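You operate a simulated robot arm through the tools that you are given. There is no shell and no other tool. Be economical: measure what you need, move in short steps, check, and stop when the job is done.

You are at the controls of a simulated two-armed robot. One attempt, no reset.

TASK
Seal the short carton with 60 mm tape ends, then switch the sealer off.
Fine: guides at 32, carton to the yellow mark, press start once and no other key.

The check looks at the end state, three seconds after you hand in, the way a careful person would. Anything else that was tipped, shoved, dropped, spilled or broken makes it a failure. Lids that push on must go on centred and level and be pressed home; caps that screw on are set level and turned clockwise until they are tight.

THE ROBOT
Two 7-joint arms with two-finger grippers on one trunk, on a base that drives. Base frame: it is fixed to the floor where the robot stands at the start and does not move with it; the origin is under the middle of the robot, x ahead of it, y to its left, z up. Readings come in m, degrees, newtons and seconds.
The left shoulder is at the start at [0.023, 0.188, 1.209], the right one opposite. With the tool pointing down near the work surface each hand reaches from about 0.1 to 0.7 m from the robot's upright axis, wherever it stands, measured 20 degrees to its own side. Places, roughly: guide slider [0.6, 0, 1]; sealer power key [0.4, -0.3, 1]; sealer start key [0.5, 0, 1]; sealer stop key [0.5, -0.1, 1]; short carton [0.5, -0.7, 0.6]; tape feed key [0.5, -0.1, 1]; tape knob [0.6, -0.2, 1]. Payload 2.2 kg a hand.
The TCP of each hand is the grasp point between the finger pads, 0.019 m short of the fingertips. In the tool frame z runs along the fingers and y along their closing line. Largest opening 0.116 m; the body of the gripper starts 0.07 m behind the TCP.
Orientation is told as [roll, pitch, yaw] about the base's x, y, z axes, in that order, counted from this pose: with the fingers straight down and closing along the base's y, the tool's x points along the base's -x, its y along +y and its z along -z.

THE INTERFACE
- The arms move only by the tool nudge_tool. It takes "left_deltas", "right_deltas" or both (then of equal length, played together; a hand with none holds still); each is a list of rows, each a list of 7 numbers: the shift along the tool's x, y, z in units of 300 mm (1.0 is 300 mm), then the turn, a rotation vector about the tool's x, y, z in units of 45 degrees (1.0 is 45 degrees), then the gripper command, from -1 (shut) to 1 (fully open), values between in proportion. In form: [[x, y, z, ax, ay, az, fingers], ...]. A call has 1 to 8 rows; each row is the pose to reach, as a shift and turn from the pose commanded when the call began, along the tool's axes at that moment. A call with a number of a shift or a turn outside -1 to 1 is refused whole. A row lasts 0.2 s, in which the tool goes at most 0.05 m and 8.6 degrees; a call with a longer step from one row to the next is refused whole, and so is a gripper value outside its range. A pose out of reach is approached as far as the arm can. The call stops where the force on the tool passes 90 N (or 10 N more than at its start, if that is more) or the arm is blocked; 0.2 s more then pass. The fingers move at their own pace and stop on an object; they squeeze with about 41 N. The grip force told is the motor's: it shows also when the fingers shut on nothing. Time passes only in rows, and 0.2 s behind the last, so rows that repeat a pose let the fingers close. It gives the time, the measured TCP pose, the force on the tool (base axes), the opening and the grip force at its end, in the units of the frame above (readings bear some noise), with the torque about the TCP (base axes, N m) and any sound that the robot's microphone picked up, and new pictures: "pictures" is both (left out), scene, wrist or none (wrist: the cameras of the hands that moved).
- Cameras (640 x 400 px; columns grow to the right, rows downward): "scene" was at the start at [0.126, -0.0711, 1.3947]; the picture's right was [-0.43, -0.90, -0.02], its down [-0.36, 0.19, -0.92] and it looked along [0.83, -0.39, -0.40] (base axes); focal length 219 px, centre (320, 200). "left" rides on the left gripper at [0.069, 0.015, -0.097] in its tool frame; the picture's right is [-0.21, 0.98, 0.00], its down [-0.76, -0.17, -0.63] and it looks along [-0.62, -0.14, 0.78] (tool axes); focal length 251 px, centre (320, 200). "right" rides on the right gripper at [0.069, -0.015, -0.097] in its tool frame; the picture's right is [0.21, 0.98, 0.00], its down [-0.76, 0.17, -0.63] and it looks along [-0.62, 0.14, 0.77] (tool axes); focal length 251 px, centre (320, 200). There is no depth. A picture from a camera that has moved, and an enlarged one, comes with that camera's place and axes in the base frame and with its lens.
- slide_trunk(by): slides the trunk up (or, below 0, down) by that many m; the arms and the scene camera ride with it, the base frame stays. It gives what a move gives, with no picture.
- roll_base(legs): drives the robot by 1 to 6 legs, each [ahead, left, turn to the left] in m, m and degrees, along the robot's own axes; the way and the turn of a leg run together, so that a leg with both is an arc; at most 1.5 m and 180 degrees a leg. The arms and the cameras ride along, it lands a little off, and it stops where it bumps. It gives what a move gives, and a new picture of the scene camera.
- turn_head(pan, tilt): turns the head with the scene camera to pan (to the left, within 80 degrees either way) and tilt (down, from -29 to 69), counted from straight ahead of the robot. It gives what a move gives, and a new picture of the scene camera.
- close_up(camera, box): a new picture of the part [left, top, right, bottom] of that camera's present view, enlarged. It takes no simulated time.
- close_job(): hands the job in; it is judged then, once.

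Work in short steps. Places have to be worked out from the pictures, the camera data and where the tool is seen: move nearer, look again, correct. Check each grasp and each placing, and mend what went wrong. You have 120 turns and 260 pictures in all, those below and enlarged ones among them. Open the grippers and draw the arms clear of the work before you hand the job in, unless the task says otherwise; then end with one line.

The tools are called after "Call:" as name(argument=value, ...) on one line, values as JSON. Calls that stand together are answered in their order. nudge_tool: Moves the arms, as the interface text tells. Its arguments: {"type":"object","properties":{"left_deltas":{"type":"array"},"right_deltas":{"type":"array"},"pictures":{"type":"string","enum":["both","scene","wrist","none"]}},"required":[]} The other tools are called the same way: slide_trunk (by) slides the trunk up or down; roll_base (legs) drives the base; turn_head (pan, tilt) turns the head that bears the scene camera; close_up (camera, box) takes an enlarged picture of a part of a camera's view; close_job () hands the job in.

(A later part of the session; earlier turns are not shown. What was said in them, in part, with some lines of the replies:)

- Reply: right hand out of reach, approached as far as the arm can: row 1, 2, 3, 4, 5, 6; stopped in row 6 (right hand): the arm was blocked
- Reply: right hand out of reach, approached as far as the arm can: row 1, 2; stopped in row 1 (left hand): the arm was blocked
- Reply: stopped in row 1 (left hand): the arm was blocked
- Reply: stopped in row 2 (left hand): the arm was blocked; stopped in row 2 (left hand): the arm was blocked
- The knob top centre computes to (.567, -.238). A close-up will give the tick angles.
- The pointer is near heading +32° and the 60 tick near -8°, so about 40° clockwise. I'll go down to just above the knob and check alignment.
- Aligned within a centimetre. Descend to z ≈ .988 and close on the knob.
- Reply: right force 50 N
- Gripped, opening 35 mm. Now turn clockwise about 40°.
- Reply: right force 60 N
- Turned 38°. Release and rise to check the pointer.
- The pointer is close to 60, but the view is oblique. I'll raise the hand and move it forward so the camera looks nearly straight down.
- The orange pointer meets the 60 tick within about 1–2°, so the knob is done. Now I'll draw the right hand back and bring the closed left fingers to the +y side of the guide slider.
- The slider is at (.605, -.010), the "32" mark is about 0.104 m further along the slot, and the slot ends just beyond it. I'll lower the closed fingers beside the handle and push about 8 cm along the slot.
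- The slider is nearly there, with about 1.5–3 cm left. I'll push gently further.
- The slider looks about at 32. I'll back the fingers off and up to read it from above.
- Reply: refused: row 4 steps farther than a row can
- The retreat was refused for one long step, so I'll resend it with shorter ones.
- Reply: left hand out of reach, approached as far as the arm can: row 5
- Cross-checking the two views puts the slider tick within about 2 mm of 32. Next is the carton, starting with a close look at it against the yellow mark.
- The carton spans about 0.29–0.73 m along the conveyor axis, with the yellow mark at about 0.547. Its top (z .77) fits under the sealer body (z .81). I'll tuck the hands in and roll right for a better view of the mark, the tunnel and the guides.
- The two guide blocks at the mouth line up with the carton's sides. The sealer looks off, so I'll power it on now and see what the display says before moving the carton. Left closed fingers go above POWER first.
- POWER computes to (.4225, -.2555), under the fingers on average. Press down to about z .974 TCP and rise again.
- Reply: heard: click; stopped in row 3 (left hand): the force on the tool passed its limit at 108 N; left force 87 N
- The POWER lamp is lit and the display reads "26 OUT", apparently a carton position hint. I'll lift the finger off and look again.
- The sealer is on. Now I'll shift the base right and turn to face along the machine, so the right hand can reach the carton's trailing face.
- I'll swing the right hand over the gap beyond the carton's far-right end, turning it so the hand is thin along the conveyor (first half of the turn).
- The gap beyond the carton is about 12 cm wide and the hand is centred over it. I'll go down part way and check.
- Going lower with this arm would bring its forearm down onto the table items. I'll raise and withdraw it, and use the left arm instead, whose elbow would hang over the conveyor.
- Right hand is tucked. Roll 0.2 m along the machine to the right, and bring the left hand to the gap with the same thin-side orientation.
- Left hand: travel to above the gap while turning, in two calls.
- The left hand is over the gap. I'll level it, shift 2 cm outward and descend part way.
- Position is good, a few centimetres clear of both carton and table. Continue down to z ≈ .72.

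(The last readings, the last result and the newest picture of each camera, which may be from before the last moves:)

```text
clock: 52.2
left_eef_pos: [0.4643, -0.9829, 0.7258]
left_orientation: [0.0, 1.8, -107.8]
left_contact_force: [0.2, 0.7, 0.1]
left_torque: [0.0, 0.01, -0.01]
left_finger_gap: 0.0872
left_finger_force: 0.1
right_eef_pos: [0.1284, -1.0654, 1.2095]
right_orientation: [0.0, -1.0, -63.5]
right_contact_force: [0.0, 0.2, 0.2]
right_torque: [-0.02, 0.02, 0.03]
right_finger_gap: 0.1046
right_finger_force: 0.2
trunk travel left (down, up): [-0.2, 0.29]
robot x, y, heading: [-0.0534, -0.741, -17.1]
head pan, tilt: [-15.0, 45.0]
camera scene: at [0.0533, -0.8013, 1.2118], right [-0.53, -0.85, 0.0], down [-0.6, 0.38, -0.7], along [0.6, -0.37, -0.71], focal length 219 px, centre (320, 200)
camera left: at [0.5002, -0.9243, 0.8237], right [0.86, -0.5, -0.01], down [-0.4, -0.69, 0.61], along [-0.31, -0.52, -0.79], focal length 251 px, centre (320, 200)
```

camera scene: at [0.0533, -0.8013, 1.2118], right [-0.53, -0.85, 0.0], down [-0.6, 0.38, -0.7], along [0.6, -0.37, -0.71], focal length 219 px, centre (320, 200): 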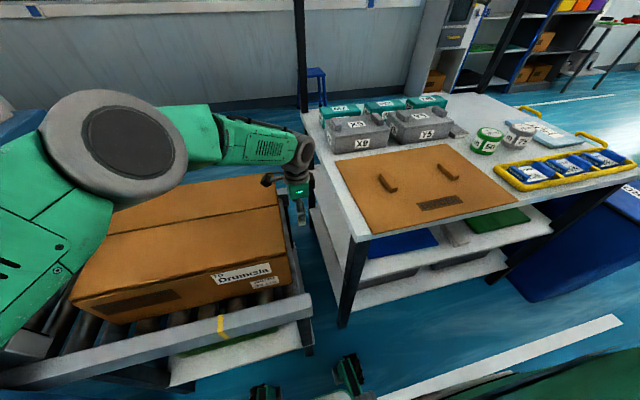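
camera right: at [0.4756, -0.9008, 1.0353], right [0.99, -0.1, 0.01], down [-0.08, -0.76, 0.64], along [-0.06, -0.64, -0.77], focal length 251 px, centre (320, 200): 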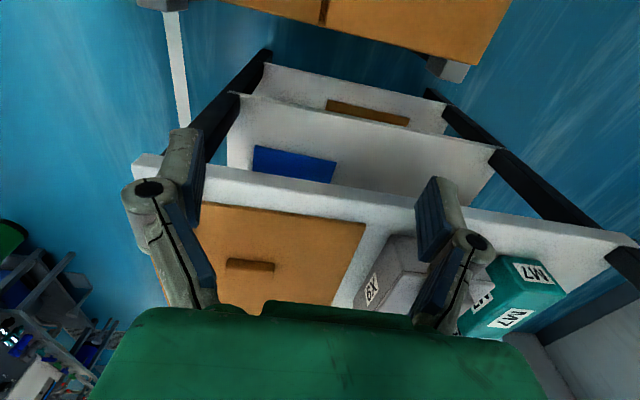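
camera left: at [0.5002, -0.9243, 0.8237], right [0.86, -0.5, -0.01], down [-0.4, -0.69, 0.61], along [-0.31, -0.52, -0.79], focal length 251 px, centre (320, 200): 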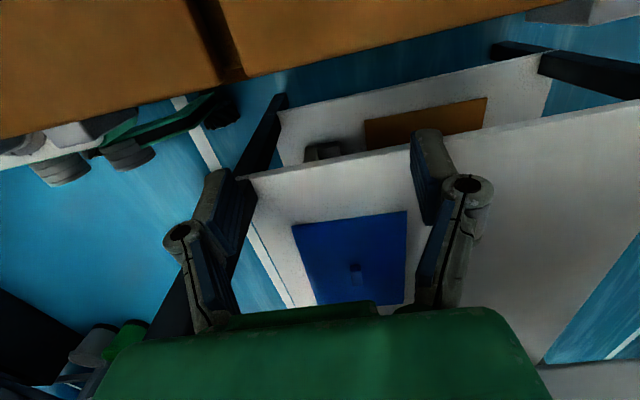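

Fingers straddle the carton's centre seam. Push inward about 8 cm (roughly 3 cm of carton travel) and then read the display to learn what it means.

Call:
nudge_tool(left_deltas=[[0.08, 0, 0, 0, 0, 0, 0.5], [0.14, 0, 0, 0, 0, 0, 0.5], [0.18, 0, 0, 0, 0, 0, 0.5], [0.22, 0, 0, 0, 0, 0, 0.5], [0.26, 0, 0, 0, 0, 0, 0.5]], pictures="wrist")

Call:
turn_head(pan=40, tilt=35)

```text
clock: 53.4
left_eef_pos: [0.489, -0.9048, 0.7258]
left_orientation: [0.1, 1.8, -107.8]
left_contact_force: [-0.3, -1.0, -0.6]
left_torque: [-0.06, -0.02, -0.09]
left_finger_gap: 0.0871
left_finger_force: 0.0
right_eef_pos: [0.1282, -1.0641, 1.2085]
right_orientation: [0.0, -1.0, -63.5]
right_contact_force: [0.2, 0.5, -0.7]
right_torque: [0.01, 0.03, -0.02]
right_finger_gap: 0.1042
right_finger_force: 0.0
trunk travel left (down, up): [-0.2, 0.29]
robot x, y, heading: [-0.0556, -0.7404, -17.0]
head pan, tilt: [-15.0, 45.0]
camera left: at [0.5241, -0.846, 0.8241], right [0.86, -0.5, 0.0], down [-0.4, -0.69, 0.61], along [-0.31, -0.52, -0.79], focal length 251 px, centre (320, 200)
```

left: 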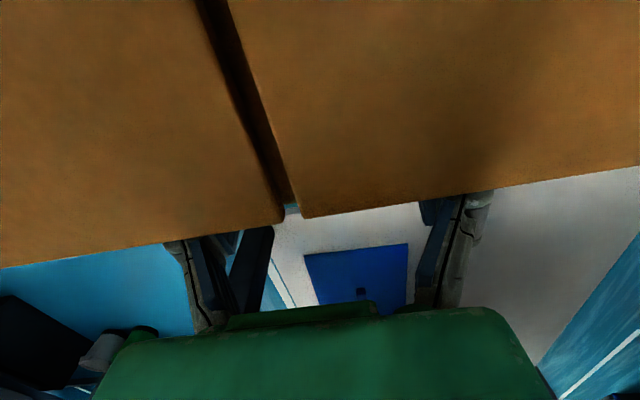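

```text
clock: 54.7
left_eef_pos: [0.4877, -0.9068, 0.7255]
left_orientation: [0.1, 1.8, -108.0]
left_contact_force: [-0.3, 0.0, 0.1]
left_torque: [0.0, 0.02, 0.01]
left_finger_gap: 0.087
left_finger_force: 0.0
right_eef_pos: [0.1281, -1.0657, 1.2082]
right_orientation: [0.1, -1.0, -63.5]
right_contact_force: [0.8, -0.7, -0.1]
right_torque: [0.0, 0.02, 0.0]
right_finger_gap: 0.1046
right_finger_force: 0.0
trunk travel left (down, up): [-0.2, 0.29]
robot x, y, heading: [-0.0578, -0.7426, -16.9]
head pan, tilt: [40.0, 35.0]
camera scene: at [0.0653, -0.7233, 1.2269], right [0.39, -0.92, 0.0], down [-0.53, -0.22, -0.82], along [0.75, 0.32, -0.57], focal length 219 px, centre (320, 200)
```

scene: 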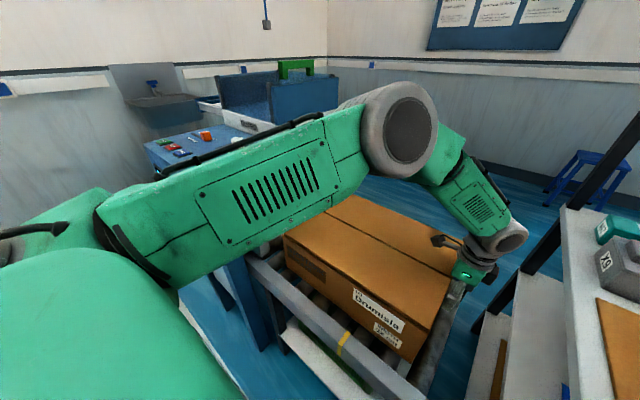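

The rocking has died down, and the carton moved in about 3 cm. The arm hides the display, so I'll check whether the right wrist camera can see it.

Call:
close_up(camera="right", box=[0, 0, 640, 400])

Call:
nudge_tool(left_deltas=[[-0.12, 0, 0, 0, 0, 0, 0.5], [-0.15, 0, -0.15, 0, 0, 0, 0.5], [-0.15, 0, -0.3, 0, 0, 0, 0.5], [-0.15, 0, -0.45, 0, 0, 0, 0.5], [-0.15, 0, -0.6, 0, 0, 0, 0.5], [-0.15, 0, -0.75, 0, 0, 0, 0.5], [-0.15, 0, -0.9, 0, 0, 0, 0.5]], pictures="scene")

```text
1.00 times, centred on (320, 200) of right (not enlarged: the box is as wide or as high as the picture)
camera zoom: at [0.0832, -1.0083, 1.3032], right [0.78, 0.63, 0.0], down [0.48, -0.59, 0.65], along [0.4, -0.5, -0.76], focal length 251 px, centre (320, 200)
```

zoom: 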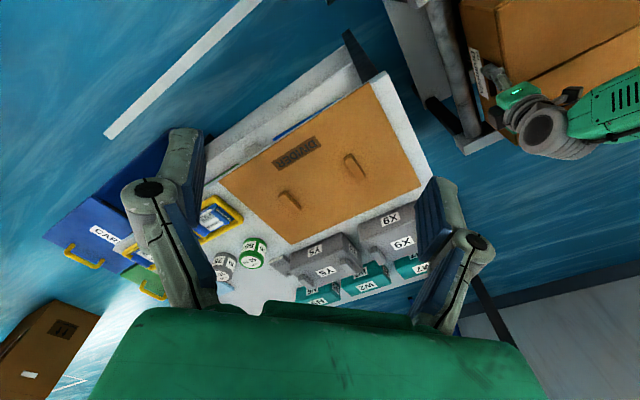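

```text
clock: 56.3
left_eef_pos: [0.4739, -0.9538, 0.991]
left_orientation: [-0.5, 1.5, -107.3]
left_contact_force: [-0.1, -0.6, 0.4]
left_torque: [0.02, -0.01, -0.02]
left_finger_gap: 0.087
left_finger_force: 0.0
right_eef_pos: [0.1269, -1.0655, 1.209]
right_orientation: [0.0, -1.0, -63.4]
right_contact_force: [0.3, -0.1, 0.4]
right_torque: [0.0, -0.05, 0.01]
right_finger_gap: 0.1044
right_finger_force: 0.0
trunk travel left (down, up): [-0.2, 0.29]
robot x, y, heading: [-0.0551, -0.7411, -17.1]
head pan, tilt: [40.0, 35.0]
camera scene: at [0.0642, -0.7232, 1.227], right [0.39, -0.92, 0.0], down [-0.53, -0.22, -0.82], along [0.75, 0.32, -0.57], focal length 219 px, centre (320, 200)
```

scene: 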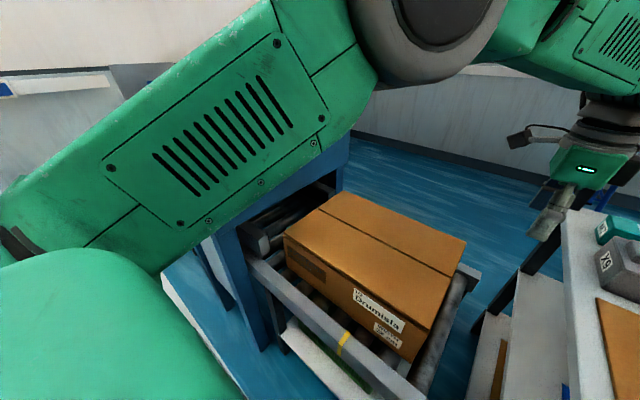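

Still hidden. I'll raise further and draw the hand back.

Call:
nudge_tool(left_deltas=[[0, 0, -0.15, 0, 0, 0, 0.5], [0, -0.05, -0.3, 0, 0, 0, 0.5], [0, -0.12, -0.43, 0, 0, 0, 0.5], [0, -0.2, -0.55, 0, 0, 0, 0.5], [0, -0.28, -0.65, 0, 0, 0, 0.5]], pictures="scene")

```text
clock: 57.4
left_eef_pos: [0.4309, -0.9306, 1.0874]
left_orientation: [-9.9, 0.6, -106.6]
left_contact_force: [-0.2, -0.6, 0.7]
left_torque: [-0.03, -0.04, -0.02]
left_finger_gap: 0.0869
left_finger_force: 0.1
right_eef_pos: [0.1242, -1.0621, 1.2112]
right_orientation: [0.0, -1.1, -63.5]
right_contact_force: [-0.3, -0.2, 0.2]
right_torque: [-0.01, 0.0, -0.01]
right_finger_gap: 0.1045
right_finger_force: 0.2
trunk travel left (down, up): [-0.2, 0.29]
robot x, y, heading: [-0.0583, -0.7429, -17.3]
head pan, tilt: [40.0, 35.0]
stopped in row 5 (left hand): the arm was blocked; the commanded pose is now the measured one
camera scene: at [0.0637, -0.7227, 1.2271], right [0.39, -0.92, 0.0], down [-0.53, -0.22, -0.82], along [0.75, 0.32, -0.57], focal length 219 px, centre (320, 200)
```

scene: 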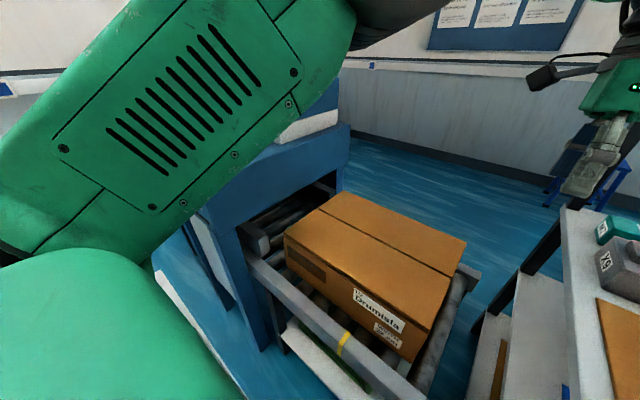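

The arm hit a joint limit there. I'll fold it back toward its earlier pose (turning the yaw back and levelling) to clear the view.

Call:
nudge_tool(left_deltas=[[0.05, -0.05, 0, -0.03, 0, -0.15, 0.5], [0.1, -0.1, 0, -0.06, 0, -0.3, 0.5], [0.16, -0.15, 0, -0.1, 0, -0.45, 0.5], [0.22, -0.2, 0, -0.13, 0, -0.6, 0.5], [0.28, -0.25, 0, -0.16, 0, -0.75, 0.5], [0.34, -0.3, 0, -0.19, 0, -0.87, 0.5], [0.41, -0.37, 0, -0.22, 0, -1.0, 0.5]], pictures="scene")

```text
clock: 59.0
left_eef_pos: [0.3594, -0.7802, 1.1067]
left_orientation: [2.6, 3.7, -61.7]
left_contact_force: [0.8, 0.8, -0.2]
left_torque: [-0.01, -0.02, -0.04]
left_finger_gap: 0.0869
left_finger_force: 0.0
right_eef_pos: [0.1246, -1.0618, 1.2107]
right_orientation: [0.1, -1.2, -63.4]
right_contact_force: [-0.3, 0.9, 0.0]
right_torque: [0.01, 0.0, 0.01]
right_finger_gap: 0.1041
right_finger_force: 0.1
trunk travel left (down, up): [-0.2, 0.29]
robot x, y, heading: [-0.0548, -0.7382, -17.0]
head pan, tilt: [40.0, 35.0]
camera scene: at [0.0626, -0.7189, 1.2287], right [0.41, -0.91, 0.0], down [-0.51, -0.23, -0.83], along [0.76, 0.34, -0.56], focal length 219 px, centre (320, 200)
```

scene: 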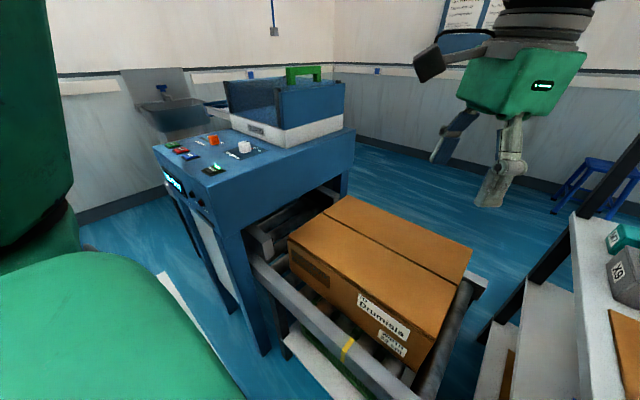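

Call:
close_up(camera="scene", box=[150, 155, 210, 215])

Call:
close_up(camera="scene", box=[230, 170, 480, 390])

```text
6.67 times, centred on (180, 185) of scene
camera zoom: at [0.0626, -0.7189, 1.2287], right [0.41, -0.91, 0.0], down [-0.51, -0.23, -0.83], along [0.76, 0.34, -0.56], focal length 1460 px, centre (1253, 300)
```

zoom: 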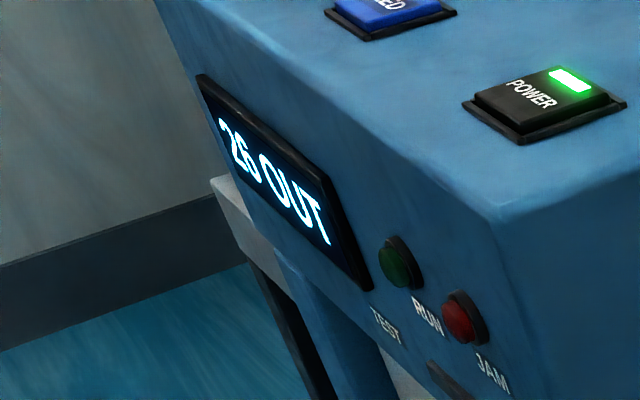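

```text
1.82 times, centred on (355, 280) of scene
camera zoom: at [0.0626, -0.7189, 1.2287], right [0.41, -0.91, 0.0], down [-0.51, -0.23, -0.83], along [0.76, 0.34, -0.56], focal length 398 px, centre (256, 54)
```

zoom: 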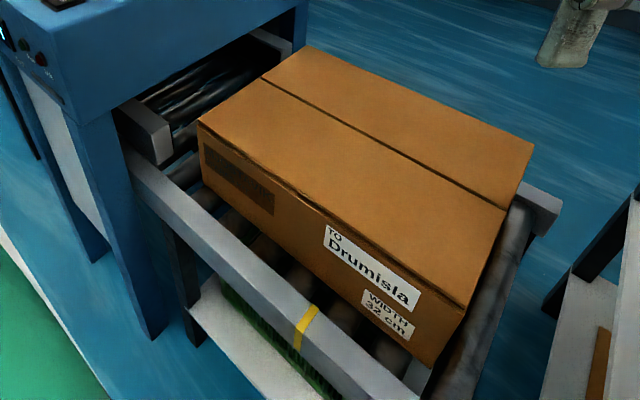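

The display still reads "26 OUT", so it's a counter, not a position readout. The carton must sit in the guides for the belts to take it, so I'll bring its trailing edge to the yellow mark, about 15 cm more. Left hand returns to the gap.

Call:
nudge_tool(left_deltas=[[-0.08, 0.01, 0, 0.01, -0.01, 0.12, 0.5], [-0.16, 0.02, 0, 0.02, -0.02, 0.25, 0.5], [-0.25, 0.03, 0, 0.03, -0.03, 0.38, 0.5], [-0.33, 0.04, 0, 0.04, -0.04, 0.51, 0.5], [-0.41, 0.05, 0, 0.05, -0.05, 0.64, 0.5], [-0.5, 0.06, 0, 0.058, -0.06, 0.76, 0.5], [-0.58, 0.07, 0, 0.058, -0.07, 0.88, 0.5], [-0.663, 0.078, 0, 0.058, -0.08, 1.0, 0.5]], pictures="none")

Call:
turn_head(pan=0, tilt=45)

```text
clock: 60.8
left_eef_pos: [0.4806, -0.9478, 1.0962]
left_orientation: [-2.0, 0.1, -106.7]
left_contact_force: [-0.4, 1.0, -0.6]
left_torque: [-0.02, 0.05, 0.0]
left_finger_gap: 0.0866
left_finger_force: 0.2
right_eef_pos: [0.1266, -1.0642, 1.2087]
right_orientation: [-0.1, -1.0, -63.5]
right_contact_force: [1.9, 0.0, 0.5]
right_torque: [0.01, -0.02, -0.01]
right_finger_gap: 0.1045
right_finger_force: 0.0
trunk travel left (down, up): [-0.2, 0.29]
robot x, y, heading: [-0.0563, -0.7385, -17.1]
head pan, tilt: [40.0, 35.0]
```

```text
clock: 61.8
left_eef_pos: [0.4789, -0.9467, 1.0958]
left_orientation: [-2.1, 0.2, -106.8]
left_contact_force: [-0.3, 0.0, 0.2]
left_torque: [0.02, 0.02, 0.0]
left_finger_gap: 0.0869
left_finger_force: 0.1
right_eef_pos: [0.1256, -1.0628, 1.2096]
right_orientation: [0.2, -1.1, -63.6]
right_contact_force: [-0.1, 0.3, -0.3]
right_torque: [-0.02, -0.01, 0.02]
right_finger_gap: 0.1044
right_finger_force: 0.0
trunk travel left (down, up): [-0.2, 0.29]
robot x, y, heading: [-0.0551, -0.7392, -17.1]
head pan, tilt: [0.0, 45.0]
camera scene: at [0.0615, -0.7814, 1.212], right [-0.29, -0.96, 0.0], down [-0.68, 0.21, -0.7], along [0.67, -0.21, -0.71], focal length 219 px, centre (320, 200)
```

scene: 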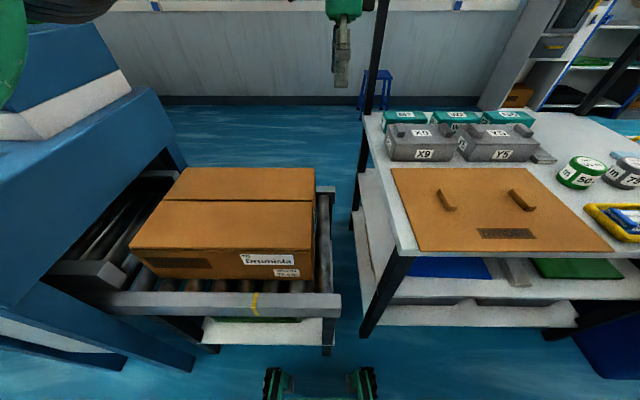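

Now aligned with the machine: the trailing edge is right of the mark. Descend in two steps.

Call:
nudge_tool(left_deltas=[[0, 0, 0.12, -0.045, 0, 0.02, 0.5], [0, 0, 0.27, -0.045, 0, 0.02, 0.5], [0, 0, 0.42, -0.045, 0, 0.02, 0.5], [0, 0, 0.57, -0.045, 0, 0.02, 0.5], [0, 0, 0.7, -0.045, 0, 0.02, 0.5]], pictures="none")

Call:
nudge_tool(left_deltas=[[0, 0, 0.14, 0, 0, 0, 0.5], [0, 0, 0.28, 0, 0, 0, 0.5], [0, 0, 0.42, 0, 0, 0, 0.5], [0, 0, 0.53, 0, 0, 0, 0.5]], pictures="both")

```text
clock: 63.0
left_eef_pos: [0.4691, -0.9452, 0.8836]
left_orientation: [0.0, 0.3, -107.8]
left_contact_force: [-0.3, 0.1, 0.2]
left_torque: [0.0, 0.04, 0.03]
left_finger_gap: 0.0866
left_finger_force: 0.1
right_eef_pos: [0.1258, -1.0621, 1.2097]
right_orientation: [0.1, -1.1, -63.5]
right_contact_force: [0.9, -0.5, -0.4]
right_torque: [0.04, 0.01, -0.04]
right_finger_gap: 0.1044
right_finger_force: 0.0
trunk travel left (down, up): [-0.2, 0.29]
robot x, y, heading: [-0.0604, -0.7403, -17.2]
head pan, tilt: [0.0, 45.0]
```

```text
clock: 64.0
left_eef_pos: [0.4728, -0.9439, 0.725]
left_orientation: [0.1, 0.3, -107.7]
left_contact_force: [-0.7, 0.0, -0.3]
left_torque: [0.01, 0.0, 0.01]
left_finger_gap: 0.0873
left_finger_force: 0.0
right_eef_pos: [0.1262, -1.0641, 1.2086]
right_orientation: [0.1, -1.1, -63.5]
right_contact_force: [-0.5, 0.3, 0.1]
right_torque: [0.03, -0.01, -0.02]
right_finger_gap: 0.1046
right_finger_force: 0.0
trunk travel left (down, up): [-0.2, 0.29]
robot x, y, heading: [-0.0554, -0.7448, -17.3]
head pan, tilt: [0.0, 45.0]
camera scene: at [0.0622, -0.7818, 1.2118], right [-0.3, -0.96, 0.0], down [-0.68, 0.21, -0.7], along [0.67, -0.21, -0.71], focal length 219 px, centre (320, 200)
camera left: at [0.5086, -0.8835, 0.8215], right [0.86, -0.5, 0.0], down [-0.39, -0.67, 0.63], along [-0.32, -0.54, -0.78], focal length 251 px, centre (320, 200)
```

scene: 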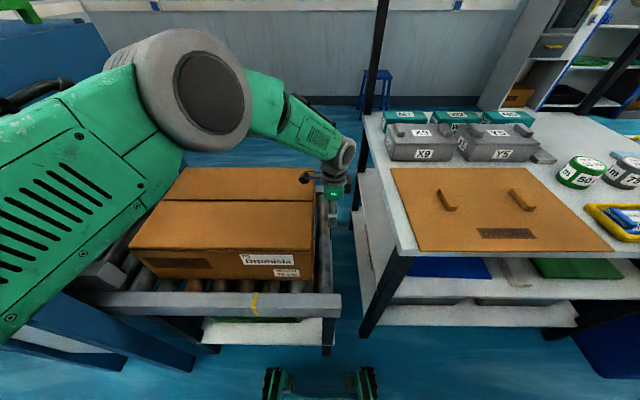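
left: 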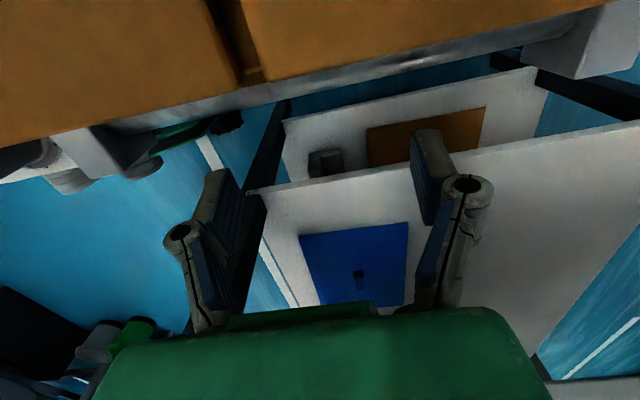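

Geometry: trailing face at about e = .703, mark at about .549, so about 15.4 cm of carton travel. I'll push most of the way, then measure.

Call:
nudge_tool(left_deltas=[[0.1, 0, 0, 0, 0, 0, 0.5], [0.18, 0, 0, 0, 0, 0, 0.5], [0.25, 0, 0, 0, 0, 0, 0.5], [0.32, 0, 0, 0, 0, 0, 0.5], [0.38, 0, 0, 0, 0, 0, 0.5], [0.43, 0, 0, 0, 0, 0, 0.5]], pictures="scene")

```text
clock: 65.4
left_eef_pos: [0.5094, -0.8189, 0.7244]
left_orientation: [0.0, 0.3, -107.6]
left_contact_force: [0.0, 0.6, 0.3]
left_torque: [0.03, -0.02, 0.01]
left_finger_gap: 0.087
left_finger_force: 0.1
right_eef_pos: [0.1264, -1.0619, 1.2097]
right_orientation: [0.1, -1.2, -63.5]
right_contact_force: [-0.1, -1.2, -0.4]
right_torque: [0.0, -0.04, 0.01]
right_finger_gap: 0.1044
right_finger_force: 0.0
trunk travel left (down, up): [-0.2, 0.29]
robot x, y, heading: [-0.0604, -0.7409, -17.7]
head pan, tilt: [0.0, 45.0]
camera scene: at [0.062, -0.7805, 1.2119], right [-0.3, -0.96, 0.0], down [-0.68, 0.21, -0.7], along [0.67, -0.21, -0.71], focal length 219 px, centre (320, 200)
```

scene: 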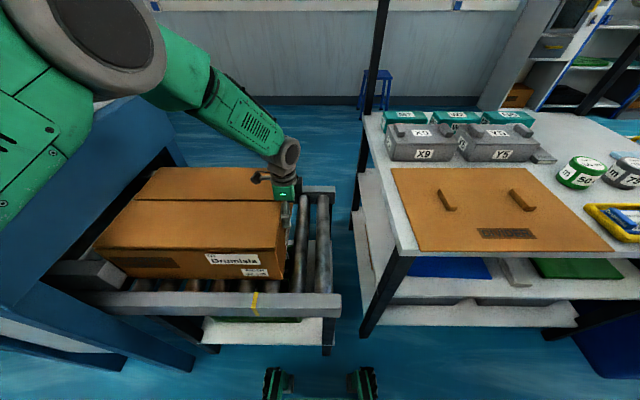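

Smooth so far, with no resistance. I'll check the guide entry, then continue.

Call:
close_up(camera="scene", box=[40, 180, 320, 340])

Call:
nudge_tool(left_deltas=[[0.05, 0, 0, 0, 0, 0, 0.5], [0.1, 0, 0, 0, 0, 0, 0.5], [0.15, 0, 0, 0, 0, 0, 0.5], [0.17, 0, 0, 0, 0, 0, 0.5]], pictures="scene")

Call:
close_up(camera="scene", box=[40, 180, 320, 340])

```text
2.29 times, centred on (180, 260) of scene
camera zoom: at [0.062, -0.7805, 1.2119], right [-0.3, -0.96, 0.0], down [-0.68, 0.21, -0.7], along [0.67, -0.21, -0.71], focal length 500 px, centre (640, 63)
```

zoom: 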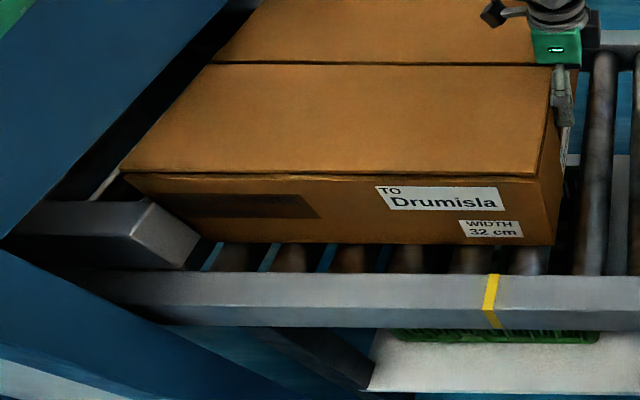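

```text
clock: 66.4
left_eef_pos: [0.5265, -0.7704, 0.7243]
left_orientation: [0.1, 0.3, -107.8]
left_contact_force: [-0.7, -0.1, -0.2]
left_torque: [0.01, 0.01, -0.02]
left_finger_gap: 0.087
left_finger_force: 0.3
right_eef_pos: [0.1256, -1.0627, 1.2108]
right_orientation: [0.1, -1.1, -63.4]
right_contact_force: [1.1, 0.5, -0.4]
right_torque: [0.0, -0.03, 0.04]
right_finger_gap: 0.1045
right_finger_force: 0.1
trunk travel left (down, up): [-0.2, 0.29]
robot x, y, heading: [-0.057, -0.741, -17.1]
head pan, tilt: [0.0, 45.0]
camera scene: at [0.0622, -0.7802, 1.2119], right [-0.3, -0.96, 0.0], down [-0.68, 0.21, -0.7], along [0.67, -0.21, -0.71], focal length 219 px, centre (320, 200)
```

scene: 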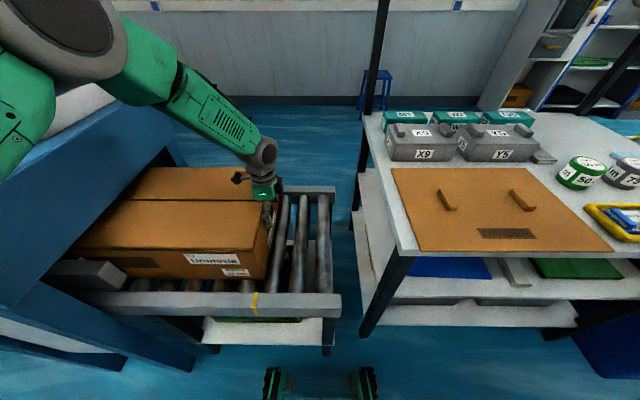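

```text
2.29 times, centred on (180, 260) of scene
camera zoom: at [0.0622, -0.7802, 1.2119], right [-0.3, -0.96, 0.0], down [-0.68, 0.21, -0.7], along [0.67, -0.21, -0.71], focal length 500 px, centre (640, 63)
```

zoom: 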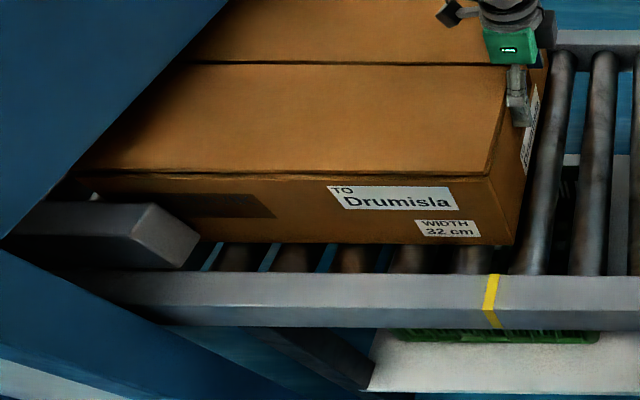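

About 1.5 cm remains between the trailing edge and the mark. Push that much.

Call:
nudge_tool(left_deltas=[[0.03, 0, 0, 0, 0, 0, 0.5], [0.05, 0, 0, 0, 0, 0, 0.5], [0.05, 0, 0, 0, 0, 0, 0.5]], pictures="none")

Call:
close_up(camera="scene", box=[40, 180, 320, 340])

Call:
close_up(camera="scene", box=[220, 250, 300, 320])

```text
clock: 67.2
left_eef_pos: [0.5293, -0.7565, 0.7267]
left_orientation: [-0.1, 0.3, -107.7]
left_contact_force: [-0.6, 0.4, 0.3]
left_torque: [0.03, -0.04, 0.04]
left_finger_gap: 0.0869
left_finger_force: 0.2
right_eef_pos: [0.1268, -1.063, 1.2094]
right_orientation: [0.1, -1.2, -63.5]
right_contact_force: [1.1, -0.1, 1.3]
right_torque: [-0.03, 0.01, -0.02]
right_finger_gap: 0.1044
right_finger_force: 0.0
trunk travel left (down, up): [-0.2, 0.29]
robot x, y, heading: [-0.06, -0.7375, -17.5]
head pan, tilt: [0.0, 45.0]
```

```text
2.29 times, centred on (180, 260) of scene
camera zoom: at [0.0621, -0.7804, 1.2119], right [-0.3, -0.96, 0.0], down [-0.68, 0.21, -0.7], along [0.67, -0.21, -0.71], focal length 500 px, centre (640, 63)
```

zoom: 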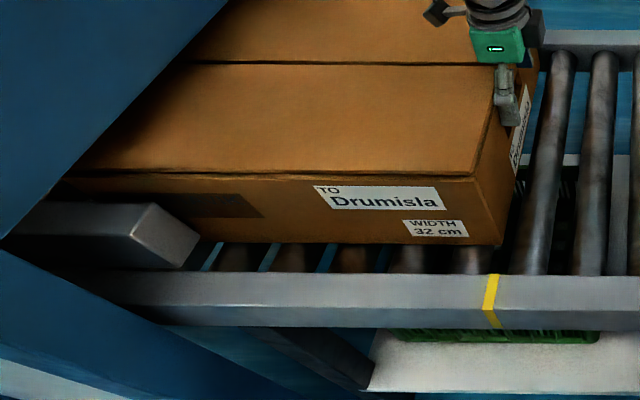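

```text
5.71 times, centred on (260, 285) of scene
camera zoom: at [0.0621, -0.7804, 1.2119], right [-0.3, -0.96, 0.0], down [-0.68, 0.21, -0.7], along [0.67, -0.21, -0.71], focal length 1251 px, centre (663, -286)
```

zoom: 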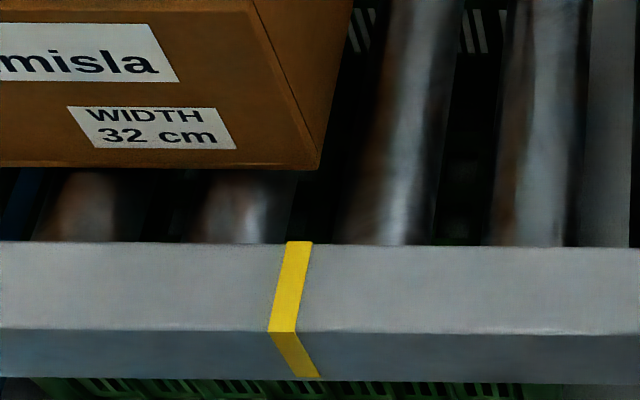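

The trailing edge lines up with the mark. I'll back the left hand away from the carton and lift it out the way it came.

Call:
nudge_tool(left_deltas=[[-0.1, 0, 0, 0, 0, 0, 0.5], [-0.24, 0, 0, 0, 0, 0, 0.5], [-0.38, 0, 0, 0, 0, 0, 0.5], [-0.45, 0, -0.13, 0, 0, 0, 0.5], [-0.45, 0, -0.28, 0, 0, 0, 0.5], [-0.45, 0, -0.43, 0, 0, 0, 0.5], [-0.45, 0, -0.58, 0, 0, 0, 0.5], [-0.45, 0, -0.73, 0, 0, 0, 0.5]], pictures="none")

Call:
nudge_tool(left_deltas=[[0, 0, -0.14, 0, 0, -0.1, 0], [0.05, -0.05, -0.28, 0, 0, -0.25, 0], [0.1, -0.1, -0.4, 0, 0, -0.4, -0.5], [0.15, -0.15, -0.45, 0, 0, -0.55, -1], [0.2, -0.2, -0.45, 0, 0, -0.7, -1], [0.25, -0.25, -0.45, 0, 0, -0.85, -1], [0.3, -0.3, -0.45, 0, 0, -1.0, -1]], pictures="scene")

```text
clock: 69.0
left_eef_pos: [0.4871, -0.8892, 0.9459]
left_orientation: [0.1, 0.2, -107.6]
left_contact_force: [-0.1, 0.2, -0.9]
left_torque: [0.0, -0.01, 0.0]
left_finger_gap: 0.0869
left_finger_force: 0.0
right_eef_pos: [0.1253, -1.0627, 1.2102]
right_orientation: [0.2, -1.3, -63.4]
right_contact_force: [-0.5, 0.7, 0.9]
right_torque: [0.01, 0.0, 0.02]
right_finger_gap: 0.1045
right_finger_force: 0.0
trunk travel left (down, up): [-0.2, 0.29]
robot x, y, heading: [-0.059, -0.7397, -17.2]
head pan, tilt: [0.0, 45.0]
```

```text
clock: 70.6
left_eef_pos: [0.4298, -0.7727, 1.0813]
left_orientation: [0.2, 0.1, -62.5]
left_contact_force: [-0.8, 0.1, -0.6]
left_torque: [-0.03, -0.01, -0.02]
left_finger_gap: 0.0002
left_finger_force: 28.6
right_eef_pos: [0.1243, -1.0624, 1.2103]
right_orientation: [0.1, -1.1, -63.5]
right_contact_force: [-0.7, 0.8, -0.4]
right_torque: [0.01, -0.03, 0.04]
right_finger_gap: 0.1043
right_finger_force: 0.1
trunk travel left (down, up): [-0.2, 0.29]
robot x, y, heading: [-0.0573, -0.7442, -17.1]
head pan, tilt: [0.0, 45.0]
camera scene: at [0.0604, -0.7794, 1.2121], right [-0.3, -0.96, 0.0], down [-0.68, 0.21, -0.71], along [0.67, -0.21, -0.71], focal length 219 px, centre (320, 200)
```

scene: 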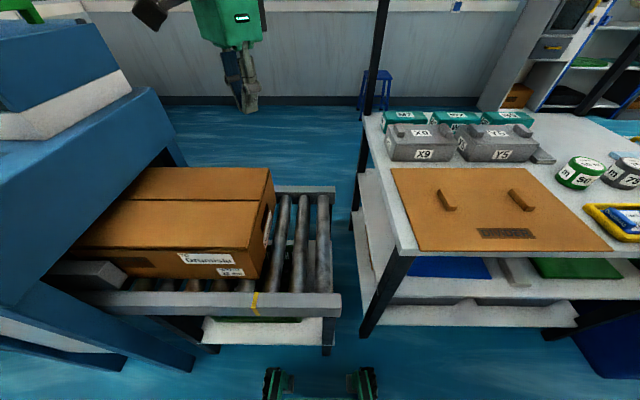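

Carton stays in place. Back off 15 cm, then roll left to the control keys.

Call:
roll_base(legs=[[-0.15, 0, 0], [0, 0.72, 0]])

Call:
turn_head(pan=0, tilt=40)

```text
clock: 75.5
left_eef_pos: [0.4886, -0.0777, 1.0801]
left_orientation: [0.5, 0.5, -63.4]
left_contact_force: [-0.4, -1.2, -0.3]
left_torque: [0.08, -0.03, -0.02]
left_finger_gap: 0.0001
left_finger_force: 28.9
right_eef_pos: [0.1826, -0.3662, 1.2069]
right_orientation: [0.4, -0.9, -63.9]
right_contact_force: [-1.1, -0.4, -0.2]
right_torque: [0.04, 0.0, 0.01]
right_finger_gap: 0.1041
right_finger_force: 0.1
trunk travel left (down, up): [-0.2, 0.29]
robot x, y, heading: [0.0088, -0.0307, -17.8]
head pan, tilt: [0.0, 45.0]
camera scene: at [0.1196, -0.0846, 1.2119], right [-0.3, -0.95, -0.01], down [-0.67, 0.22, -0.7], along [0.67, -0.21, -0.71], focal length 219 px, centre (320, 200)
```

scene: 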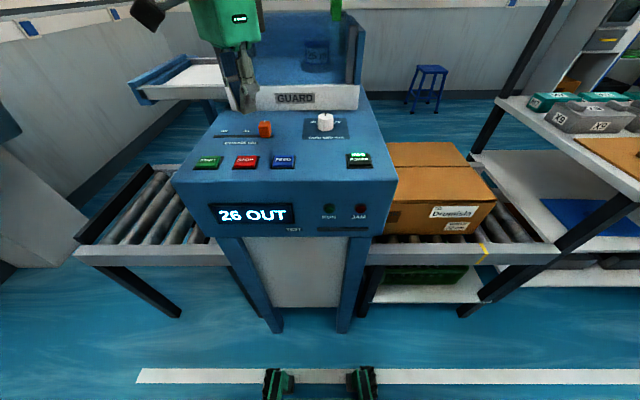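

```text
clock: 76.1
left_eef_pos: [0.4877, -0.0744, 1.0814]
left_orientation: [0.4, 0.2, -63.3]
left_contact_force: [-0.3, 0.1, 0.5]
left_torque: [0.02, 0.0, 0.0]
left_finger_gap: 0.0002
left_finger_force: 28.6
right_eef_pos: [0.1805, -0.3615, 1.2098]
right_orientation: [0.3, -1.1, -64.1]
right_contact_force: [0.6, -0.6, -0.1]
right_torque: [0.01, 0.0, 0.0]
right_finger_gap: 0.1046
right_finger_force: 0.0
trunk travel left (down, up): [-0.2, 0.29]
robot x, y, heading: [0.0046, -0.0354, -17.7]
head pan, tilt: [0.0, 40.0]
camera scene: at [0.1241, -0.0825, 1.2192], right [-0.3, -0.95, -0.01], down [-0.61, 0.2, -0.76], along [0.73, -0.23, -0.65], focal length 219 px, centre (320, 200)
```

scene: 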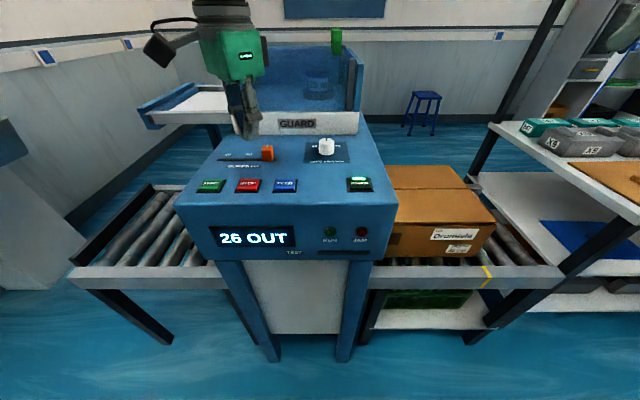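

Check knob, slider, display and carton once more before starting.

Call:
close_up(camera="scene", box=[170, 110, 390, 260])

Call:
close_up(camera="scene", box=[370, 160, 540, 300])

```text
2.67 times, centred on (280, 185) of scene
camera zoom: at [0.1241, -0.0825, 1.2192], right [-0.3, -0.95, -0.01], down [-0.61, 0.2, -0.76], along [0.73, -0.23, -0.65], focal length 584 px, centre (427, 240)
```

zoom: 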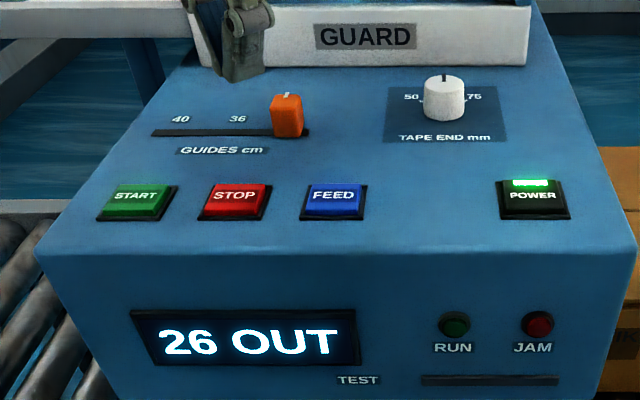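

```text
2.86 times, centred on (455, 230) of scene
camera zoom: at [0.1241, -0.0825, 1.2192], right [-0.3, -0.95, -0.01], down [-0.61, 0.2, -0.76], along [0.73, -0.23, -0.65], focal length 626 px, centre (-66, 114)
```

zoom: 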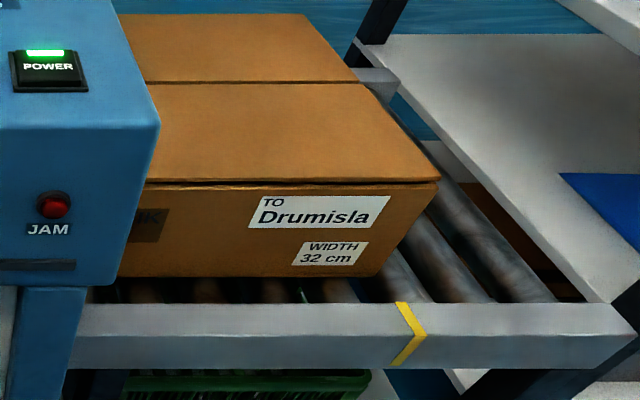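

All settings hold. Move the closed left fingers above START.

Call:
nudge_tool(left_deltas=[[0.1, 0.08, 0, 0, 0, 0, -1], [0.2, 0.16, 0.06, 0, 0, 0, -1], [0.245, 0.193, 0.15, 0, 0, 0, -1], [0.245, 0.193, 0.15, 0, 0, 0, -1]], pictures="both")

```text
clock: 77.1
left_eef_pos: [0.5076, 0.0149, 1.0363]
left_orientation: [0.6, 0.3, -63.4]
left_contact_force: [-0.3, -0.3, -1.0]
left_torque: [0.06, -0.05, 0.01]
left_finger_gap: 0.0002
left_finger_force: 28.8
right_eef_pos: [0.1804, -0.3627, 1.2089]
right_orientation: [0.2, -0.9, -64.1]
right_contact_force: [-0.4, 0.2, 0.7]
right_torque: [0.1, -0.03, 0.04]
right_finger_gap: 0.1045
right_finger_force: 0.0
trunk travel left (down, up): [-0.2, 0.29]
robot x, y, heading: [0.0063, -0.0366, -17.8]
head pan, tilt: [0.0, 40.0]
camera scene: at [0.1223, -0.0867, 1.2192], right [-0.3, -0.95, -0.01], down [-0.61, 0.2, -0.76], along [0.73, -0.23, -0.64], focal length 219 px, centre (320, 200)
camera left: at [0.4893, 0.0821, 1.1324], right [0.97, 0.25, 0.01], down [0.19, -0.76, 0.63], along [0.16, -0.61, -0.78], focal length 251 px, centre (320, 200)
```

scene: 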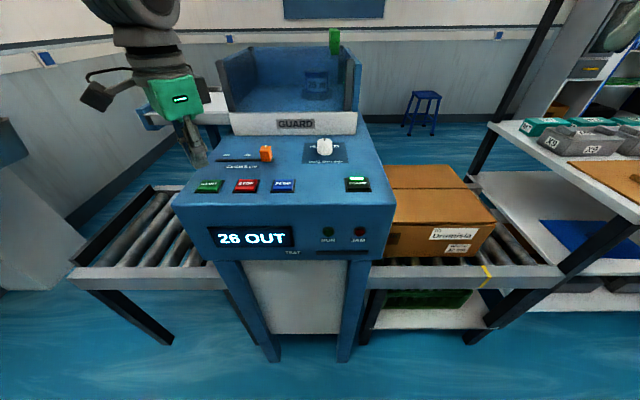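
left: 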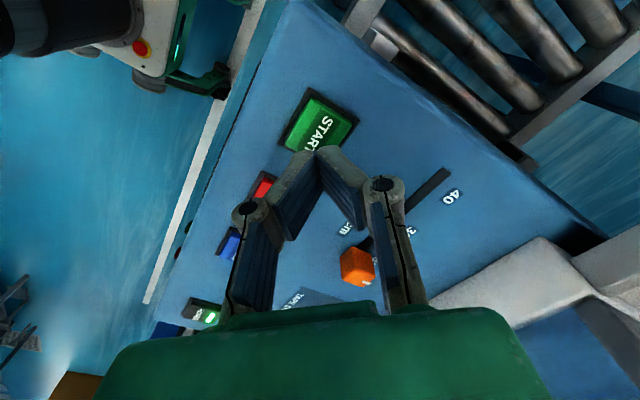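

The fingers are over START's centre. Press once and lift.

Call:
nudge_tool(left_deltas=[[0.01, 0, 0.1, 0, 0, 0, -1], [0.01, 0, 0.14, 0, 0, 0, -1], [0.01, 0, 0.162, 0, 0, 0, -1], [0, 0, 0.08, 0, 0, 0, -1], [0, 0, -0.05, 0, 0, 0, -1]], pictures="scene")

Call:
close_up(camera="scene", box=[170, 110, 390, 260])

```text
clock: 78.3
left_eef_pos: [0.5117, 0.0371, 1.0522]
left_orientation: [-0.1, -0.5, -63.2]
left_contact_force: [-0.8, 0.7, -0.2]
left_torque: [-0.01, 0.01, 0.04]
left_finger_gap: 0.0
left_finger_force: 28.8
right_eef_pos: [0.1856, -0.3413, 1.2138]
right_orientation: [-0.2, -1.7, -64.0]
right_contact_force: [-0.5, 0.7, -0.2]
right_torque: [-0.05, -0.02, -0.01]
right_finger_gap: 0.1045
right_finger_force: 0.0
trunk travel left (down, up): [-0.2, 0.29]
robot x, y, heading: [0.0044, -0.0325, -17.4]
head pan, tilt: [0.0, 40.0]
heard: click
camera scene: at [0.1279, -0.0646, 1.2195], right [-0.3, -0.95, 0.0], down [-0.61, 0.19, -0.77], along [0.73, -0.23, -0.64], focal length 219 px, centre (320, 200)
```

scene: 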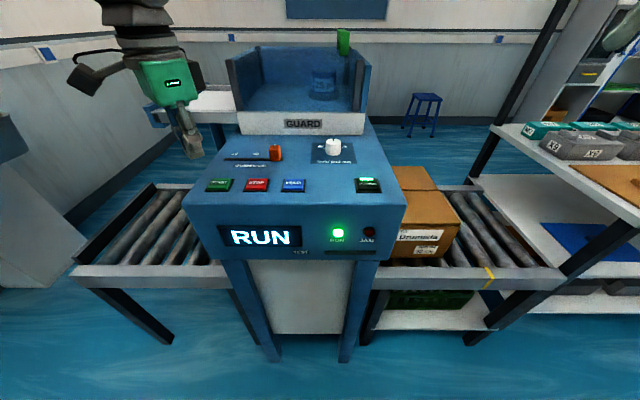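

```text
2.67 times, centred on (280, 185) of scene
camera zoom: at [0.1279, -0.0646, 1.2195], right [-0.3, -0.95, 0.0], down [-0.61, 0.19, -0.77], along [0.73, -0.23, -0.64], focal length 584 px, centre (427, 240)
```

zoom: 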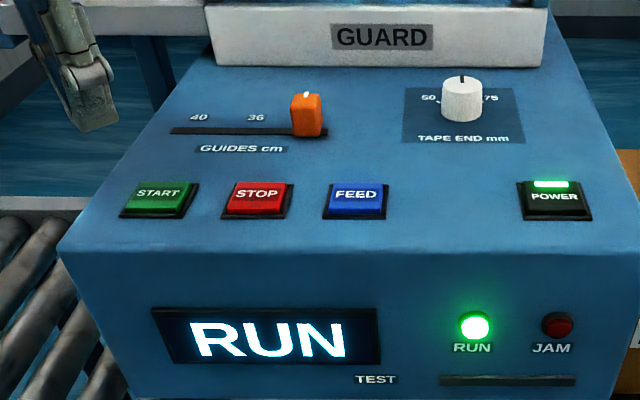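

RUN is lit and the carton is moving in. While it runs I'll bring the closed right fingers above POWER and lift the left hand clear.

Call:
nudge_tool(right_deltas=[[0, 0.11, 0, 0, 0, 0, -1], [-0.01, 0.22, 0, 0, 0, 0, -1], [-0.02, 0.33, 0.05, 0, 0, 0, -1], [-0.03, 0.44, 0.12, 0, 0, 0, -1], [-0.04, 0.55, 0.2, 0, 0, 0, -1], [-0.05, 0.66, 0.28, 0, 0, 0, -1], [-0.06, 0.77, 0.36, 0, 0, 0, -1], [-0.06, 0.86, 0.45, 0, 0, 0, -1]], left_deltas=[[0, -0.04, -0.05, 0, 0, 0, -1], [0, -0.1, -0.1, 0, 0, 0, -1], [0, -0.16, -0.15, 0, 0, 0, -1], [0, -0.22, -0.2, 0, 0, 0, -1], [0, -0.28, -0.25, 0, 0, 0, -1], [0, -0.34, -0.3, 0, 0, 0, -1], [0, -0.4, -0.3, 0, 0, 0, -1], [0, -0.4, -0.3, 0, 0, 0, -1]], pictures="scene")

```text
clock: 80.1
left_eef_pos: [0.403, -0.0246, 1.1396]
left_orientation: [0.1, -0.1, -63.3]
left_contact_force: [-0.3, -0.9, -0.2]
left_torque: [-0.02, 0.07, -0.02]
left_finger_gap: 0.0
left_finger_force: 27.9
right_eef_pos: [0.4289, -0.2533, 1.0754]
right_orientation: [-0.2, -1.4, -64.1]
right_contact_force: [0.8, -0.9, -0.1]
right_torque: [0.01, -0.03, 0.0]
right_finger_gap: 0.0
right_finger_force: 28.5
trunk travel left (down, up): [-0.2, 0.29]
robot x, y, heading: [0.0056, -0.0358, -17.7]
head pan, tilt: [0.0, 40.0]
camera scene: at [0.1309, -0.0694, 1.2189], right [-0.3, -0.95, 0.0], down [-0.62, 0.19, -0.76], along [0.73, -0.23, -0.65], focal length 219 px, centre (320, 200)
```

scene: 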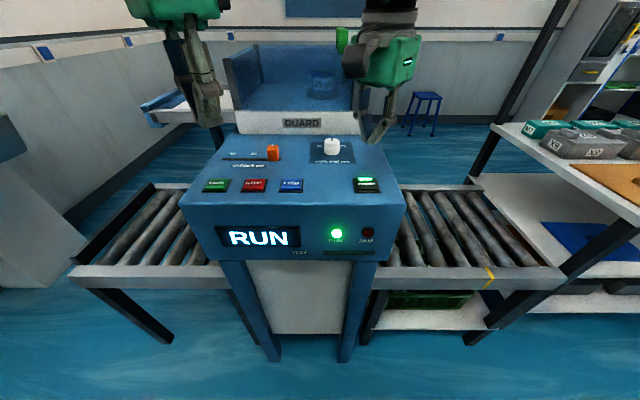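

The carton is inside and still running. I'll wait for it to come out.

Call:
nudge_tool(left_deltas=[[0, 0, 0, 0, 0, 0, -1], [0, 0, 0, 0, 0, 0, -1], [0, 0, 0, 0, 0, 0, -1], [0, 0, 0, 0, 0, 0, -1], [0, 0, 0, 0, 0, 0, -1], [0, 0, 0, 0, 0, 0, -1], [0, 0, 0, 0, 0, 0, -1], [0, 0, 0, 0, 0, 0, -1]], pictures="none")

Call:
nudge_tool(left_deltas=[[0, 0, 0, 0, 0, 0, -1], [0, 0, 0, 0, 0, 0, -1], [0, 0, 0, 0, 0, 0, -1], [0, 0, 0, 0, 0, 0, -1], [0, 0, 0, 0, 0, 0, -1], [0, 0, 0, 0, 0, 0, -1], [0, 0, 0, 0, 0, 0, -1], [0, 0, 0, 0, 0, 0, -1]], pictures="scene")

```text
clock: 81.9
left_eef_pos: [0.4015, -0.0269, 1.1411]
left_orientation: [0.0, -0.1, -63.2]
left_contact_force: [-0.9, -0.4, 0.5]
left_torque: [-0.01, 0.0, 0.01]
left_finger_gap: 0.0
left_finger_force: 28.6
right_eef_pos: [0.4267, -0.2569, 1.0754]
right_orientation: [0.1, -1.2, -64.0]
right_contact_force: [0.4, 0.4, -0.3]
right_torque: [-0.01, -0.01, 0.01]
right_finger_gap: 0.0
right_finger_force: 28.1
trunk travel left (down, up): [-0.2, 0.29]
robot x, y, heading: [0.0056, -0.0342, -17.8]
head pan, tilt: [0.0, 40.0]
```

```text
clock: 83.7
left_eef_pos: [0.4011, -0.028, 1.1405]
left_orientation: [0.1, -0.1, -63.3]
left_contact_force: [0.2, 0.2, -0.9]
left_torque: [0.02, 0.02, 0.03]
left_finger_gap: 0.0
left_finger_force: 28.6
right_eef_pos: [0.4268, -0.2561, 1.0757]
right_orientation: [0.0, -1.3, -64.0]
right_contact_force: [-0.3, -0.7, -0.1]
right_torque: [-0.02, 0.02, -0.04]
right_finger_gap: 0.0001
right_finger_force: 28.3
trunk travel left (down, up): [-0.2, 0.29]
robot x, y, heading: [0.0066, -0.0322, -17.6]
head pan, tilt: [0.0, 40.0]
camera scene: at [0.1281, -0.0721, 1.2192], right [-0.3, -0.95, 0.0], down [-0.61, 0.2, -0.76], along [0.73, -0.23, -0.65], focal length 219 px, centre (320, 200)
```

scene: 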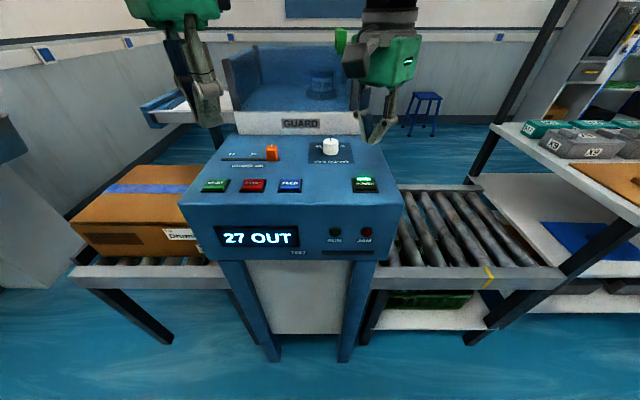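

The carton came out taped, the counter reads "27 OUT" and RUN is off. Now press POWER once with the right fingers to switch off.

Call:
nudge_tool(right_deltas=[[0, -0.01, 0.13, 0, 0, 0, -1], [0, -0.01, 0.23, 0, 0, 0, -1], [0, -0.01, 0.275, 0, 0, 0, -1], [0, -0.01, 0.297, 0, 0, 0, -1], [0, 0, 0.2, 0, 0, 0, -1], [0, 0, 0.05, 0, 0, 0, -1]], pictures="scene")

Call:
close_up(camera="scene", box=[170, 110, 420, 280])

```text
clock: 85.1
left_eef_pos: [0.4005, -0.0273, 1.1405]
left_orientation: [0.1, -0.3, -63.3]
left_contact_force: [0.3, -0.4, -0.4]
left_torque: [0.0, -0.02, 0.01]
left_finger_gap: 0.0
left_finger_force: 28.6
right_eef_pos: [0.4235, -0.2595, 1.0632]
right_orientation: [-0.1, -1.4, -64.0]
right_contact_force: [0.0, 1.1, 1.1]
right_torque: [-0.04, 0.0, 0.01]
right_finger_gap: 0.0
right_finger_force: 28.9
trunk travel left (down, up): [-0.2, 0.29]
robot x, y, heading: [0.008, -0.0306, -17.9]
head pan, tilt: [0.0, 40.0]
heard: click
camera scene: at [0.1271, -0.0713, 1.2194], right [-0.3, -0.95, 0.0], down [-0.61, 0.2, -0.76], along [0.73, -0.23, -0.64], focal length 219 px, centre (320, 200)
```

scene: 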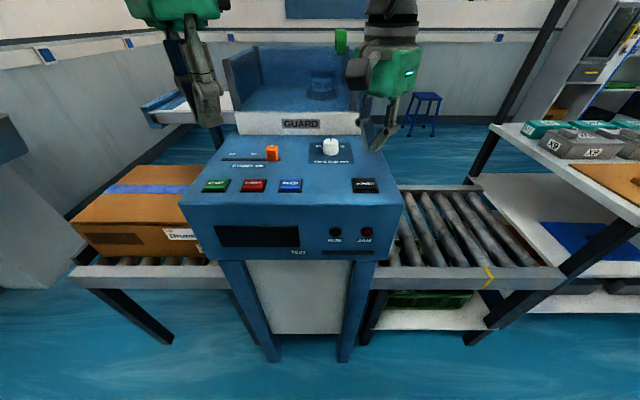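

```text
2.35 times, centred on (295, 195) of scene
camera zoom: at [0.1271, -0.0713, 1.2194], right [-0.3, -0.95, 0.0], down [-0.61, 0.2, -0.76], along [0.73, -0.23, -0.64], focal length 515 px, centre (379, 212)
```

zoom: 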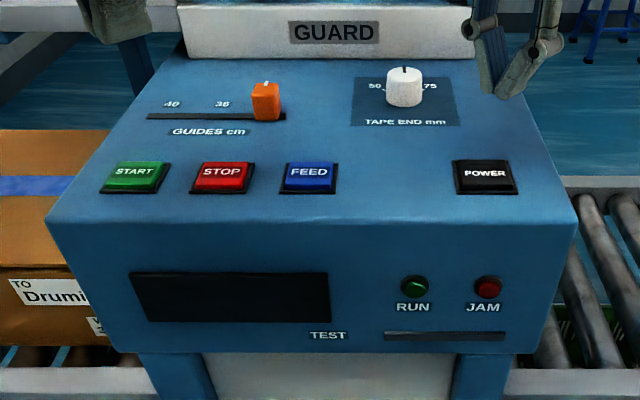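

The sealer is off. I'll open both grippers and draw the arms up and back.

Call:
nudge_tool(left_deltas=[[0, 0, -0.12, 0, 0, 0, -1], [0, -0.08, -0.2, 0, 0, 0, 0], [0, -0.18, -0.2, 0, 0, 0, 1], [0, -0.28, -0.2, 0, 0, 0, 1]], right_deltas=[[0, 0, -0.13, 0, 0, 0, -1], [0, -0.08, -0.24, 0, 0, 0, 0], [0, -0.2, -0.34, 0, 0, 0, 1], [0, -0.34, -0.4, 0, 0, 0, 1]], pictures="scene")

```text
clock: 86.1
left_eef_pos: [0.3241, -0.0686, 1.2021]
left_orientation: [0.4, 0.0, -63.2]
left_contact_force: [-0.3, -0.4, 0.4]
left_torque: [-0.02, -0.03, 0.02]
left_finger_gap: 0.1159
left_finger_force: 0.2
right_eef_pos: [0.3266, -0.3015, 1.1813]
right_orientation: [0.3, -1.3, -64.0]
right_contact_force: [-0.4, 0.2, -0.3]
right_torque: [0.05, -0.05, 0.01]
right_finger_gap: 0.1159
right_finger_force: 0.0
trunk travel left (down, up): [-0.2, 0.29]
robot x, y, heading: [0.0029, -0.0346, -17.8]
head pan, tilt: [0.0, 40.0]
camera scene: at [0.1236, -0.0756, 1.2196], right [-0.3, -0.95, 0.0], down [-0.61, 0.2, -0.77], along [0.73, -0.23, -0.64], focal length 219 px, centre (320, 200)
```

scene: 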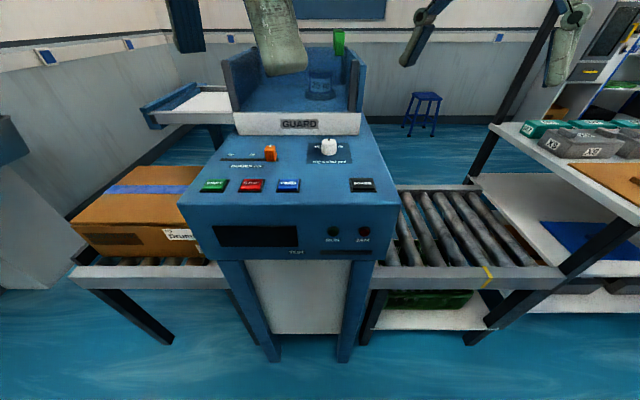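

The carton is taped on the outfeed, the sealer is dark, and both arms are clear with grippers open. I'm handing in.

Call:
close_job()

```text
The job is handed in.
```

The short carton is sealed and sitting on the outfeed, with the tape knob at 60 mm and the guides at 32, and the sealer is off. I pressed START once, and POWER twice because the sealer was off when I began. I took "carton to the yellow mark" to mean its trailing edge.
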